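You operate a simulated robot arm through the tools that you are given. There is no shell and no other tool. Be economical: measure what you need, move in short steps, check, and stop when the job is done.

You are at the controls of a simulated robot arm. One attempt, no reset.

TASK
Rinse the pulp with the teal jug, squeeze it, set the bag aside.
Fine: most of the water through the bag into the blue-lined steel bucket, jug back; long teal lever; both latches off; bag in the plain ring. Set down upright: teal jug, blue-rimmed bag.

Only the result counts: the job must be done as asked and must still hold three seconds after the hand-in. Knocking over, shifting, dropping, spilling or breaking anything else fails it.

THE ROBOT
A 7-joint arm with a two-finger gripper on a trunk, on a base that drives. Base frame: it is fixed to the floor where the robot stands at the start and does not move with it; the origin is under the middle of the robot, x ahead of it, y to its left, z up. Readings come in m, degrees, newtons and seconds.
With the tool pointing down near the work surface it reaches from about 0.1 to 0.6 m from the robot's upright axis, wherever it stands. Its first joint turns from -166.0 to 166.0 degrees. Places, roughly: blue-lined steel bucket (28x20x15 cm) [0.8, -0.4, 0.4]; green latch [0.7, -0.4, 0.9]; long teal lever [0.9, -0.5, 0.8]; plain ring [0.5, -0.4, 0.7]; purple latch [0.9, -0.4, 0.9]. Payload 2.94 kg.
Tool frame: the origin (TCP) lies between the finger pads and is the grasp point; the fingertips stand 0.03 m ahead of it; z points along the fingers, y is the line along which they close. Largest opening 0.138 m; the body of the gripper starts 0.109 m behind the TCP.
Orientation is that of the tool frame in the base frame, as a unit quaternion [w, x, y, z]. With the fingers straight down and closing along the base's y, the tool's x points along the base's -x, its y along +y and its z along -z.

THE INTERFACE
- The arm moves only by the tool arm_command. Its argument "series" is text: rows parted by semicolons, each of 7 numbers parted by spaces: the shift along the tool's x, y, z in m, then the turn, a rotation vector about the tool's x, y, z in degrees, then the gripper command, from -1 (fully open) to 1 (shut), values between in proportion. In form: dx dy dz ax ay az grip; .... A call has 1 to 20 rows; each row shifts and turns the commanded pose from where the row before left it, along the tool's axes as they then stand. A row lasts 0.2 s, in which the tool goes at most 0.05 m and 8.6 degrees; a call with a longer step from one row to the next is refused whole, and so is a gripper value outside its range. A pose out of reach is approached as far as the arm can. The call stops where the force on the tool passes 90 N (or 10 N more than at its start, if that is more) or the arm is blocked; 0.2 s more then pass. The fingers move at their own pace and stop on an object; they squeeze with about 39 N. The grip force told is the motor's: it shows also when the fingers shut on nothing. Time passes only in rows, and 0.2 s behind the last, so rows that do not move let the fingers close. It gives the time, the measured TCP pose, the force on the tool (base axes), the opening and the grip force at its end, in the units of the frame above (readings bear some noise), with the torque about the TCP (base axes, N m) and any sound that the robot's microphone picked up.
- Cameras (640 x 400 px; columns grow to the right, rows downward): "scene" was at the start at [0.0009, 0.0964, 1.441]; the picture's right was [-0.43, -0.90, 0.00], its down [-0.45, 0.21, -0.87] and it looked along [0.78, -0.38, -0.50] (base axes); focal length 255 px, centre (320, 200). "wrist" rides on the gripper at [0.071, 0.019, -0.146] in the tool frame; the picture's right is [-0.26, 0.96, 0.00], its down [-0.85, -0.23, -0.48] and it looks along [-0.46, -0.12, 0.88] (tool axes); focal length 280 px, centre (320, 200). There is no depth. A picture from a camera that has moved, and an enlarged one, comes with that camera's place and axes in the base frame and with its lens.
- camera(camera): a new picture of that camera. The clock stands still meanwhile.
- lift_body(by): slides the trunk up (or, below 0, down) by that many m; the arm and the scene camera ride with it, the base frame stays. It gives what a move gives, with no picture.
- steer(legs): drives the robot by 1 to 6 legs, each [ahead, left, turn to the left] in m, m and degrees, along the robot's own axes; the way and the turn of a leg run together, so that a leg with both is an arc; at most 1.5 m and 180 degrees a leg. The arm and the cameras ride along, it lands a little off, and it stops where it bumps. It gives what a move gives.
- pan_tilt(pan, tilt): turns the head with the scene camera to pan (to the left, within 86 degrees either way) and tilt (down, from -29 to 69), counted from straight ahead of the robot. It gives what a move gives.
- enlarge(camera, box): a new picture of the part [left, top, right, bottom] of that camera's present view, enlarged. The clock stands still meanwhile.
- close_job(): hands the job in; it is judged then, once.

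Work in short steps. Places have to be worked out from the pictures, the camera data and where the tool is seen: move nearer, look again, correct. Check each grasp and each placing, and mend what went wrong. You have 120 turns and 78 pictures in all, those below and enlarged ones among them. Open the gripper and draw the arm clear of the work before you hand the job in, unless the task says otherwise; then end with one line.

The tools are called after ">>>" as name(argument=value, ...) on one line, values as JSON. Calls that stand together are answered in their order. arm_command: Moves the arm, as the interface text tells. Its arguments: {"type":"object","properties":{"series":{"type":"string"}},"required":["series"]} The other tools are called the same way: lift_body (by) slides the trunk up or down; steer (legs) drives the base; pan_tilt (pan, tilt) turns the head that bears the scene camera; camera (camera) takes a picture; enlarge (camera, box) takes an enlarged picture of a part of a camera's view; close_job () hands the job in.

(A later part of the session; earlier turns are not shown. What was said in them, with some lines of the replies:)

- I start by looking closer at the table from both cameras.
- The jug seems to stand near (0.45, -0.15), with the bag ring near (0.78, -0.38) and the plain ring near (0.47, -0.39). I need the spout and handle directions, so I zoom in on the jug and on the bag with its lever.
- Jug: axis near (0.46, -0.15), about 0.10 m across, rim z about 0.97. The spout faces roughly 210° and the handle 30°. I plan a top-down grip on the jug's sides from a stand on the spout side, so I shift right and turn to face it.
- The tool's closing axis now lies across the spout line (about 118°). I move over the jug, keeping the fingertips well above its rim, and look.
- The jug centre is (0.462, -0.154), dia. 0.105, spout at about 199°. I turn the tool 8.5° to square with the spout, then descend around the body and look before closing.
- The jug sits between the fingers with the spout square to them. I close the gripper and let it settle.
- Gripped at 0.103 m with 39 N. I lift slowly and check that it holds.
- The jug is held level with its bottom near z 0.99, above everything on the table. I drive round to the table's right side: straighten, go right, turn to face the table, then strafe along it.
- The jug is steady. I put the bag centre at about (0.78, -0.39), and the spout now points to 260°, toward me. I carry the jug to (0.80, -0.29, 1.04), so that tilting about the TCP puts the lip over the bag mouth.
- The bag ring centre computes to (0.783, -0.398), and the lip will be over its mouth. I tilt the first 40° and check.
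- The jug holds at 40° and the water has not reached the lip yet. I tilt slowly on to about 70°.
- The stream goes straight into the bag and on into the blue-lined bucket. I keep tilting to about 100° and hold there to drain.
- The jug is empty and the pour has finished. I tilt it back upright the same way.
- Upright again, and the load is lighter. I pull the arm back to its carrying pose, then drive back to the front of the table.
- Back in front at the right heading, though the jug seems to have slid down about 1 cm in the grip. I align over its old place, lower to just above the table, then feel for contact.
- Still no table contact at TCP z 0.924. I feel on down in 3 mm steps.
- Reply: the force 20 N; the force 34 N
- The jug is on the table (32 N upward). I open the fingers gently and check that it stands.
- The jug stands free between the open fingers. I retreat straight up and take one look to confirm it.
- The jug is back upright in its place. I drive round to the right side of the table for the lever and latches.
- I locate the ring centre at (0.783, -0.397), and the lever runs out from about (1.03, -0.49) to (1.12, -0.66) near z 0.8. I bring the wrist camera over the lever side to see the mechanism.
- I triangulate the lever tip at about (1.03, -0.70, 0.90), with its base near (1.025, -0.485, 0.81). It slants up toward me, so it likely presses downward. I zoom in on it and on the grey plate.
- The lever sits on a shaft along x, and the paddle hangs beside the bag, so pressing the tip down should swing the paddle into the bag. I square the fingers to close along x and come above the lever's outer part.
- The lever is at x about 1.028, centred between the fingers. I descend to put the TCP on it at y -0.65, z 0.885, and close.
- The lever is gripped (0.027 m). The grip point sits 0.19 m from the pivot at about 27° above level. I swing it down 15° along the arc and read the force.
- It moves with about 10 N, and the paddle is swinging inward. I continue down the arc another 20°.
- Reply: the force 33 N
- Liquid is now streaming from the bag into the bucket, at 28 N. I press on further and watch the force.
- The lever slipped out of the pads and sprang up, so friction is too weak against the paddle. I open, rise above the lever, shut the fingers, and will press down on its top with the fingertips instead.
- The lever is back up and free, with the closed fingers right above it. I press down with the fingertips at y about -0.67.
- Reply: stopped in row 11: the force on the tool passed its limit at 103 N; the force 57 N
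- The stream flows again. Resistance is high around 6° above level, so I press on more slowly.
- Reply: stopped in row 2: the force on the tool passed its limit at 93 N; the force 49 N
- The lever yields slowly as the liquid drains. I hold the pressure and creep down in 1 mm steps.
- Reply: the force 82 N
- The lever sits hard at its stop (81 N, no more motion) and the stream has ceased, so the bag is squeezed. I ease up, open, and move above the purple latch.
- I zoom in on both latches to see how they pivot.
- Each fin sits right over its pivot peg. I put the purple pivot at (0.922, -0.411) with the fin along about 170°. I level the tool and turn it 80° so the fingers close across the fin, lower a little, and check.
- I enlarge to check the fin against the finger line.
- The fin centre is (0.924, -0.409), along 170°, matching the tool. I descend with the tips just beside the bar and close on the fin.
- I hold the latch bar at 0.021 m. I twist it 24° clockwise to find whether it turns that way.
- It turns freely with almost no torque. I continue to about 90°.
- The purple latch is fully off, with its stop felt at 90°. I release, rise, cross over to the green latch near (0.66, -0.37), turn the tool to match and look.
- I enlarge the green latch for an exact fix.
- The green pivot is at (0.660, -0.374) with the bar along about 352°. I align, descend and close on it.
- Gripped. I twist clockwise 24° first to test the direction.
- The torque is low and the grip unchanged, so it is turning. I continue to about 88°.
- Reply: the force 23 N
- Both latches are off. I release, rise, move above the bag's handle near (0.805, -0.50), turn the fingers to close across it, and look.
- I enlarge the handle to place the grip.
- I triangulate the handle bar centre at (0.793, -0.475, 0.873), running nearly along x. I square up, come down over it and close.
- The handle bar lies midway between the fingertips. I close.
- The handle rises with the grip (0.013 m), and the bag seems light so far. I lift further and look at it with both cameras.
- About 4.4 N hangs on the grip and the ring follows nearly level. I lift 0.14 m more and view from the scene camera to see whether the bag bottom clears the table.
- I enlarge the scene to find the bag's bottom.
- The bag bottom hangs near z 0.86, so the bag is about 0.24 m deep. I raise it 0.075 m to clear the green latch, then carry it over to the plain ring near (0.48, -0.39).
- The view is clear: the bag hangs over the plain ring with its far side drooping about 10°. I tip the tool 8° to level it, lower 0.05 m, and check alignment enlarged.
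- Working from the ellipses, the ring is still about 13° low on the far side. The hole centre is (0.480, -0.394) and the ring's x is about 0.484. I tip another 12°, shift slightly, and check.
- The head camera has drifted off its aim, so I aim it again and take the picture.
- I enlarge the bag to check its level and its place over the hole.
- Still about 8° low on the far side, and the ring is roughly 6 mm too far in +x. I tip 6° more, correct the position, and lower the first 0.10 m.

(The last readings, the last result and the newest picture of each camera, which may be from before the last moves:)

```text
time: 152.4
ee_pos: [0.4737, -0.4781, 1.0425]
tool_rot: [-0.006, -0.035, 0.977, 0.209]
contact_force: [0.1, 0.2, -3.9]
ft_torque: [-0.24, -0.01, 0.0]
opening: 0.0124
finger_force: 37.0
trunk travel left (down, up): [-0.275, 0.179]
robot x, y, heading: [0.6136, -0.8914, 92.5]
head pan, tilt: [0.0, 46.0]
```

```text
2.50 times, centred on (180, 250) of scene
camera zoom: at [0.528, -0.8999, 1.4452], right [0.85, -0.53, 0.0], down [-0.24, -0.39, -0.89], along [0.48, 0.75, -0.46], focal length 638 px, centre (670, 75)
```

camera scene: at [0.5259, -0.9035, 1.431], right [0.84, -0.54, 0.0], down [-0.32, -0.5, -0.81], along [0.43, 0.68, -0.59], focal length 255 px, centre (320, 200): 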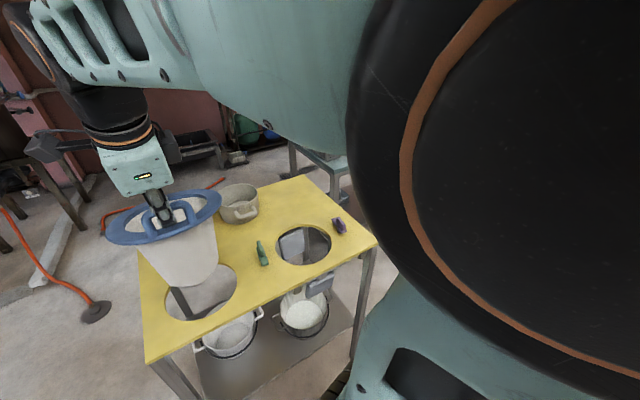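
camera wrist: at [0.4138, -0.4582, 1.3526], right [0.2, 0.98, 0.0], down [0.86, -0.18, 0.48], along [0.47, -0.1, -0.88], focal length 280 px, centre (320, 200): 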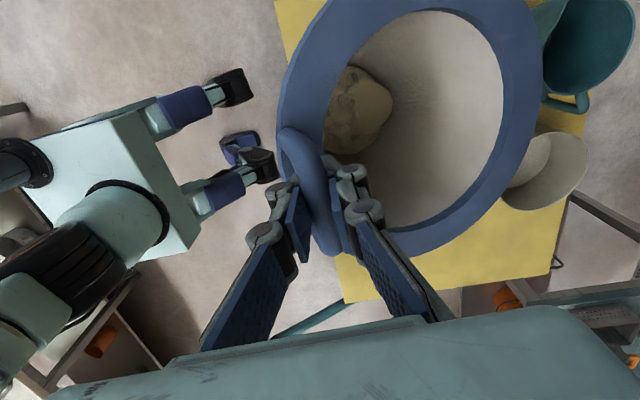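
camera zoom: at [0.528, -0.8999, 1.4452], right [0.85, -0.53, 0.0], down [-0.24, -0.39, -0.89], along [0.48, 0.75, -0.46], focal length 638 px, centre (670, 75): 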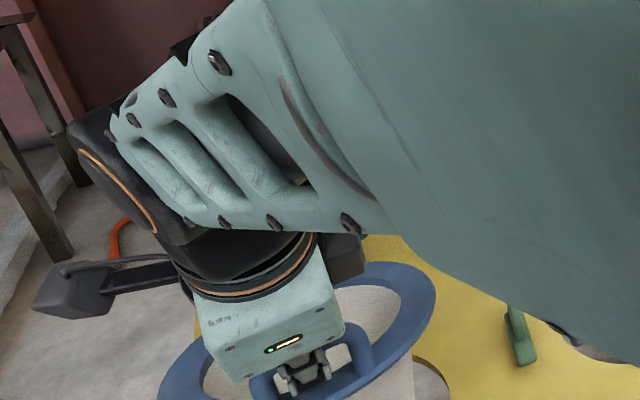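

No contact so far, but x has drifted to 0.474. I check with the wrist camera for the ring against the hole.

>>> camera(camera="wrist")

```text
7 pictures are left
camera wrist: at [0.4051, -0.5248, 1.1833], right [0.2, 0.9, 0.39], down [0.87, -0.34, 0.34], along [0.44, 0.28, -0.85], focal length 280 px, centre (320, 200)
```

wrist: 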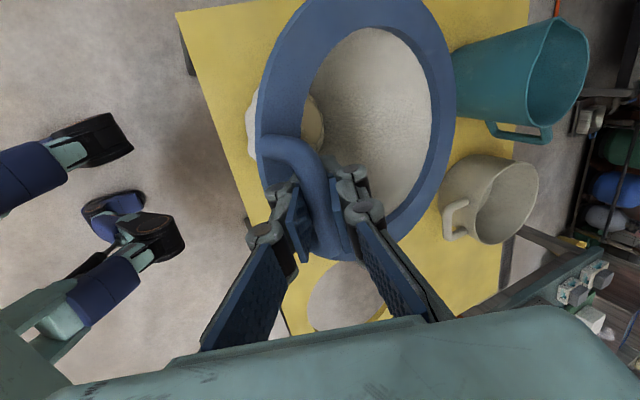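

Near the hole, the bag's lower part leans a little toward me (slightly over-tipped). I untip 4° and nudge +x and +y, then lower 0.05 m while watching the force.

>>> arm_command(series="0 0 0 4 0 0 1;-0.0073 0.0033 0.0014 0 0 0 1;0 0 0 0 0 0 1;0 -0.0051 0.0141 0 0 0 1;0 -0.0051 0.0141 0 0 0 1;0 -0.0051 0.0141 0 0 0 1;0 0 0 0 0 0 1;0 0 0 0 0 0 1")

>>> camera(camera="wrist")

```text
time: 154.2
ee_pos: [0.4836, -0.4708, 1.0066]
tool_rot: [-0.005, -0.031, 0.982, 0.188]
contact_force: [0.0, 1.4, -3.1]
ft_torque: [0.03, -0.01, 0.0]
opening: 0.0126
finger_force: 36.2
trunk travel left (down, up): [-0.275, 0.179]
robot x, y, heading: [0.6086, -0.8948, 92.3]
head pan, tilt: [0.0, 46.0]
```

```text
6 pictures are left
camera wrist: at [0.4156, -0.5107, 1.1484], right [0.21, 0.91, 0.36], down [0.87, -0.34, 0.36], along [0.45, 0.24, -0.86], focal length 280 px, centre (320, 200)
```

wrist: 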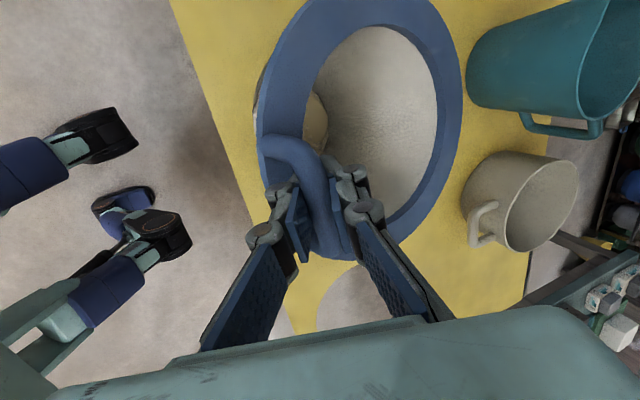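

The torque shift shows the bag's body touching the near edge of the hole, so the bottom is still swung toward me. I tip the tool back up 8°, which moves the bottom away, and read the torque.

>>> arm_command(series="0 0 -0.01 0 0 0 1;0 0 0 -3 0 0 1;0 0 0 -3 0 0 1;0 0 0 -3 0 0 1;0 0 0 0 0 0 1;0 0 0 0 0 0 1")

```text
time: 155.8
ee_pos: [0.4869, -0.4799, 0.9724]
tool_rot: [-0.008, -0.027, 0.977, 0.209]
contact_force: [-0.4, 3.3, -5.4]
ft_torque: [0.23, 0.09, 0.02]
opening: 0.0127
finger_force: 36.6
trunk travel left (down, up): [-0.275, 0.179]
robot x, y, heading: [0.6103, -0.8936, 92.4]
head pan, tilt: [0.0, 46.0]
stopped in row 6: the arm was blocked; the commanded pose is now the measured one
```

The arm met a limit at that tilt and sagged in position, with the bag resting against the near hole edge. I move up 0.03 and +y 0.018 with 3° less tilt, to bring the body back to mid-hole.

>>> arm_command(series="0 0.0095 -0.0067 1 0 0 1;0 0.0095 -0.0067 1 0 0 1;0 0.0095 -0.0067 1 0 0 1;0 0 0 0 0 0 1;0 0 0 0 0 0 1")

>>> camera(camera="wrist")

```text
time: 157.0
ee_pos: [0.4864, -0.4627, 1.0025]
tool_rot: [-0.007, -0.028, 0.982, 0.186]
contact_force: [0.2, 0.3, -2.9]
ft_torque: [-0.22, -0.01, 0.01]
opening: 0.0125
finger_force: 36.4
trunk travel left (down, up): [-0.275, 0.179]
robot x, y, heading: [0.6113, -0.8918, 92.4]
head pan, tilt: [0.0, 46.0]
```

```text
5 pictures are left
camera wrist: at [0.4176, -0.5021, 1.1467], right [0.21, 0.91, 0.35], down [0.87, -0.34, 0.35], along [0.44, 0.23, -0.87], focal length 280 px, centre (320, 200)
```

wrist: 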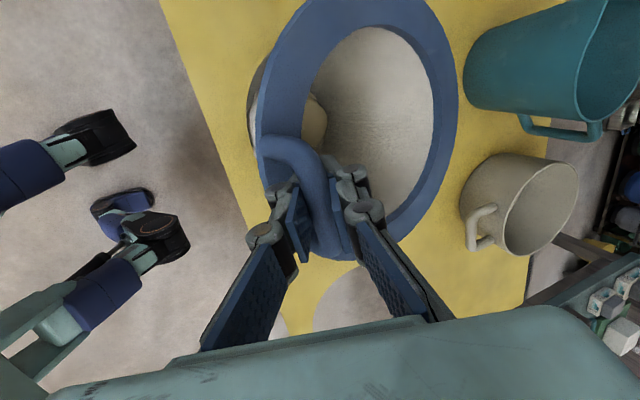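

Free again: torque back at the gravity value, and a gap shows at the near hole edge. I lower straight 0.05 m in small steps.

>>> arm_command(series="0 -0.0037 0.0093 0 0 0 1;0 -0.0037 0.0093 0 0 0 1;0 -0.0037 0.0093 0 0 0 1;0 -0.0037 0.0093 0 0 0 1;0 -0.0037 0.0093 0 0 0 1;0 0 0 0 0 0 1")

```text
time: 158.4
ee_pos: [0.4857, -0.4633, 0.9568]
tool_rot: [-0.007, -0.029, 0.982, 0.188]
contact_force: [0.5, -0.1, -3.0]
ft_torque: [-0.19, 0.0, -0.01]
opening: 0.0126
finger_force: 37.2
trunk travel left (down, up): [-0.275, 0.179]
robot x, y, heading: [0.6092, -0.8907, 92.2]
head pan, tilt: [0.0, 46.0]
```

Still free. I lower another 0.04 m.

>>> arm_command(series="0 -0.0037 0.0093 0 0 0 1;0 -0.0037 0.0093 0 0 0 1;0 -0.0037 0.0093 0 0 0 1;0 -0.0037 0.0093 0 0 0 1;0 0 0 0 0 0 1")

>>> camera(camera="wrist")

```text
time: 159.6
ee_pos: [0.4849, -0.463, 0.9144]
tool_rot: [-0.008, -0.028, 0.982, 0.188]
contact_force: [0.0, -0.7, -2.3]
ft_torque: [0.03, -0.02, 0.06]
opening: 0.0124
finger_force: 37.1
trunk travel left (down, up): [-0.275, 0.179]
robot x, y, heading: [0.6133, -0.8933, 92.6]
head pan, tilt: [0.0, 46.0]
```

```text
4 pictures are left
camera wrist: at [0.4177, -0.5026, 1.0586], right [0.21, 0.91, 0.36], down [0.87, -0.34, 0.35], along [0.44, 0.24, -0.87], focal length 280 px, centre (320, 200)
```

wrist: 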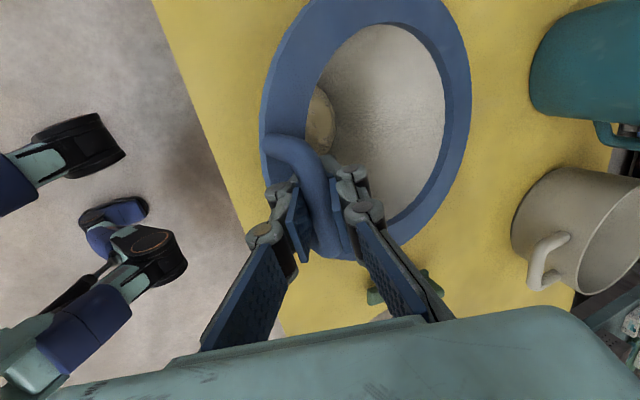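

The far ring edge has touched the table. I lower the near side down, easing 7 mm toward me to centre it.

>>> arm_command(series="0 -0.0048 0.0073 0 0 0 1;0 -0.0048 0.0073 0 0 0 1;0 -0.0048 0.0073 0 0 0 1;0 0 0 0 0 0 1")

```text
time: 160.6
ee_pos: [0.4881, -0.4659, 0.89]
tool_rot: [-0.009, -0.029, 0.981, 0.189]
contact_force: [-0.6, -0.2, -1.9]
ft_torque: [0.07, 0.0, 0.07]
opening: 0.0125
finger_force: 36.2
trunk travel left (down, up): [-0.275, 0.179]
robot x, y, heading: [0.6063, -0.8923, 92.4]
head pan, tilt: [0.0, 46.0]
```

>>> arm_command(series="0.001 -0.0043 0.0026 0 0 0 1;0.001 -0.0043 0.0026 0 0 0 1;0.001 -0.0043 0.0026 0 0 0 1;0 0 0 0 0 0 1")

>>> camera(camera="wrist")

```text
time: 161.6
ee_pos: [0.4833, -0.4772, 0.8774]
tool_rot: [-0.008, -0.028, 0.982, 0.188]
contact_force: [-0.6, 0.9, -1.2]
ft_torque: [0.19, -0.06, 0.05]
opening: 0.0124
finger_force: 36.2
trunk travel left (down, up): [-0.275, 0.179]
robot x, y, heading: [0.6111, -0.8929, 92.6]
head pan, tilt: [0.0, 46.0]
```

```text
3 pictures are left
camera wrist: at [0.4161, -0.5172, 1.0211], right [0.21, 0.91, 0.36], down [0.87, -0.34, 0.35], along [0.44, 0.24, -0.87], focal length 280 px, centre (320, 200)
```

wrist: 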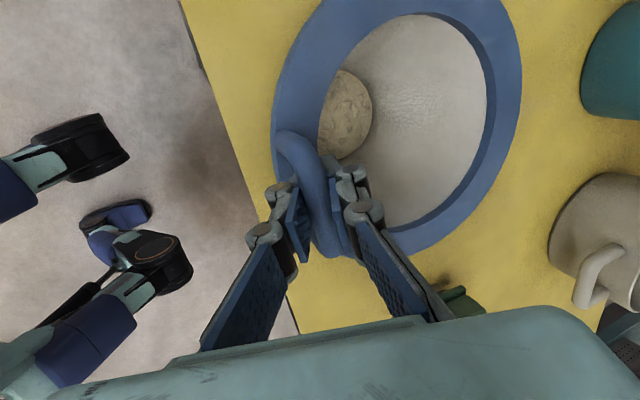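

The ring covers the hole and looks level. I press down the last few millimetres until the table carries it.

>>> arm_command(series="0 -0.0007 0.0019 0 0 0 1;0 -0.0007 0.0019 0 0 0 1;0 0 0 0 0 0 1")

>>> arm_command(series="0 -0.0007 0.0019 0 0 0 1;0 -0.0007 0.0019 0 0 0 1;0 0 0 0 0 0 1")

```text
time: 162.4
ee_pos: [0.4827, -0.4776, 0.8758]
tool_rot: [-0.007, -0.028, 0.982, 0.189]
contact_force: [0.4, -3.1, 8.2]
ft_torque: [0.03, -0.77, -0.17]
opening: 0.0126
finger_force: 36.3
trunk travel left (down, up): [-0.275, 0.179]
robot x, y, heading: [0.611, -0.8913, 92.3]
head pan, tilt: [0.0, 46.0]
```

```text
time: 163.2
ee_pos: [0.4834, -0.4763, 0.8751]
tool_rot: [-0.01, -0.028, 0.981, 0.194]
contact_force: [5.1, -13.9, 58.0]
ft_torque: [0.0, -0.21, 0.09]
opening: 0.0126
finger_force: 36.3
trunk travel left (down, up): [-0.275, 0.179]
robot x, y, heading: [0.6101, -0.8875, 92.2]
head pan, tilt: [0.0, 46.0]
```

The ring sits firmly on the table (58 N). I relieve the pressure, open, and withdraw along the tool axis.

>>> arm_command(series="0 0.0007 -0.0025 0 0 0 1;0 0 0 0 0 0 0.7;0 0 0 0 0 0 0.4;0 0 0 0 0 0 0.2;0 0 0 0 0 0 0.2;0 0 0 0 0 0 0.2")

>>> arm_command(series="0 0 -0.015 0 0 0 0.2;0 0 -0.03 0 0 0 0.2;0 0 -0.04 0 0 0 0.2;0 0 -0.04 0 0 0 0.2;0 0 -0.04 0 0 0 0.2;0 0 -0.04 0 0 0 0.2;0 0 0 0 0 0 0.2")

>>> camera(camera="wrist")

```text
time: 164.6
ee_pos: [0.4835, -0.4779, 0.8721]
tool_rot: [-0.008, -0.029, 0.982, 0.189]
contact_force: [2.4, -0.9, 2.9]
ft_torque: [-0.03, -0.09, 0.0]
opening: 0.0616
finger_force: 0.3
trunk travel left (down, up): [-0.275, 0.179]
robot x, y, heading: [0.6114, -0.8942, 92.4]
head pan, tilt: [0.0, 46.0]
```

```text
time: 166.2
ee_pos: [0.4877, -0.5514, 1.0645]
tool_rot: [-0.007, -0.029, 0.982, 0.187]
contact_force: [0.1, -0.8, 0.8]
ft_torque: [0.0, 0.0, -0.05]
opening: 0.0552
finger_force: 0.1
trunk travel left (down, up): [-0.275, 0.179]
robot x, y, heading: [0.6094, -0.8941, 92.4]
head pan, tilt: [0.0, 46.0]
```

```text
2 pictures are left
camera wrist: at [0.4198, -0.5909, 1.2077], right [0.21, 0.91, 0.35], down [0.87, -0.34, 0.36], along [0.44, 0.23, -0.87], focal length 280 px, centre (320, 200)
```

wrist: 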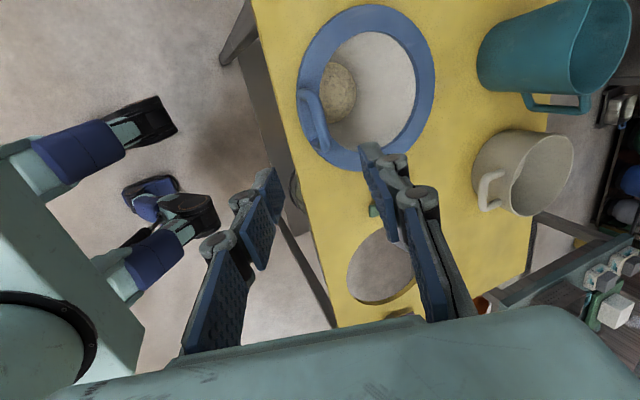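

The bag is seated level in the plain ring: the ring points fit a 0.21 m circle centred near (0.475, -0.394). I open the gripper fully, draw the arm well clear, and take a last look.

>>> arm_command(series="0 0 -0.04 0 0 0 0.2;0 0 -0.04 0 0 0 -0.3;0 0 -0.02 0 0 0 -1;0 0 0 0 0 0 -1;0 0 0 0 0 0 -1;0 0 0 0 0 0 -1")

>>> camera(camera="wrist")

>>> camera(camera="scene")

```text
time: 167.8
ee_pos: [0.5139, -0.5842, 1.1389]
tool_rot: [-0.017, 0.005, 0.988, 0.157]
contact_force: [-0.6, 0.8, -0.3]
ft_torque: [-0.03, 0.0, 0.02]
opening: 0.1381
finger_force: 0.0
trunk travel left (down, up): [-0.275, 0.179]
robot x, y, heading: [0.6139, -0.895, 92.4]
head pan, tilt: [0.0, 46.0]
stopped in row 6: the arm was blocked; the commanded pose is now the measured one
```

```text
1 pictures are left
camera wrist: at [0.4483, -0.6107, 1.2859], right [0.28, 0.92, 0.29], down [0.86, -0.37, 0.35], along [0.43, 0.15, -0.89], focal length 280 px, centre (320, 200)
```

wrist: 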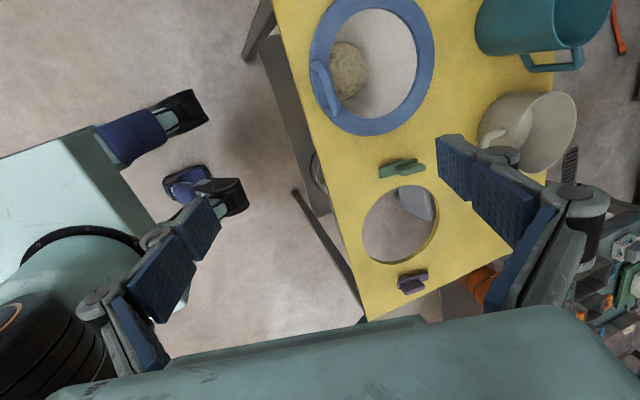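

```text
0 pictures are left
camera scene: at [0.5633, -0.9604, 1.4269], right [0.2, -0.98, 0.0], down [-0.62, -0.12, -0.78], along [0.76, 0.15, -0.63], focal length 255 px, centre (320, 200)
```

scene: 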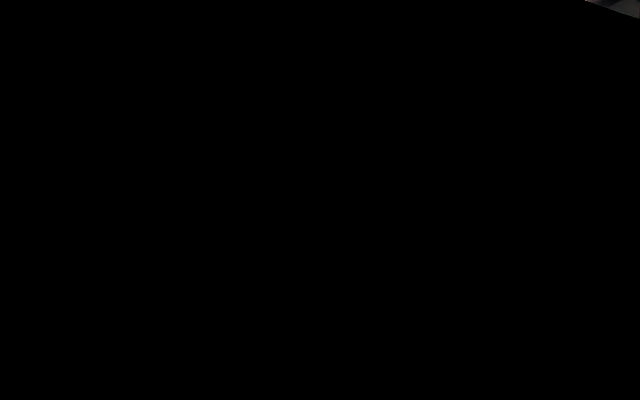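

The bag stands upright in the plain ring, both latches are turned off, and the jug and pot stand in place. The gripper is open and clear, so I hand the job in.

>>> close_job()

```text
The job is handed in.
```

I handed the job in: the pulp is rinsed and squeezed, both latches are off, the teal jug is back upright in its place, and the blue-rimmed bag sits upright in the plain ring.
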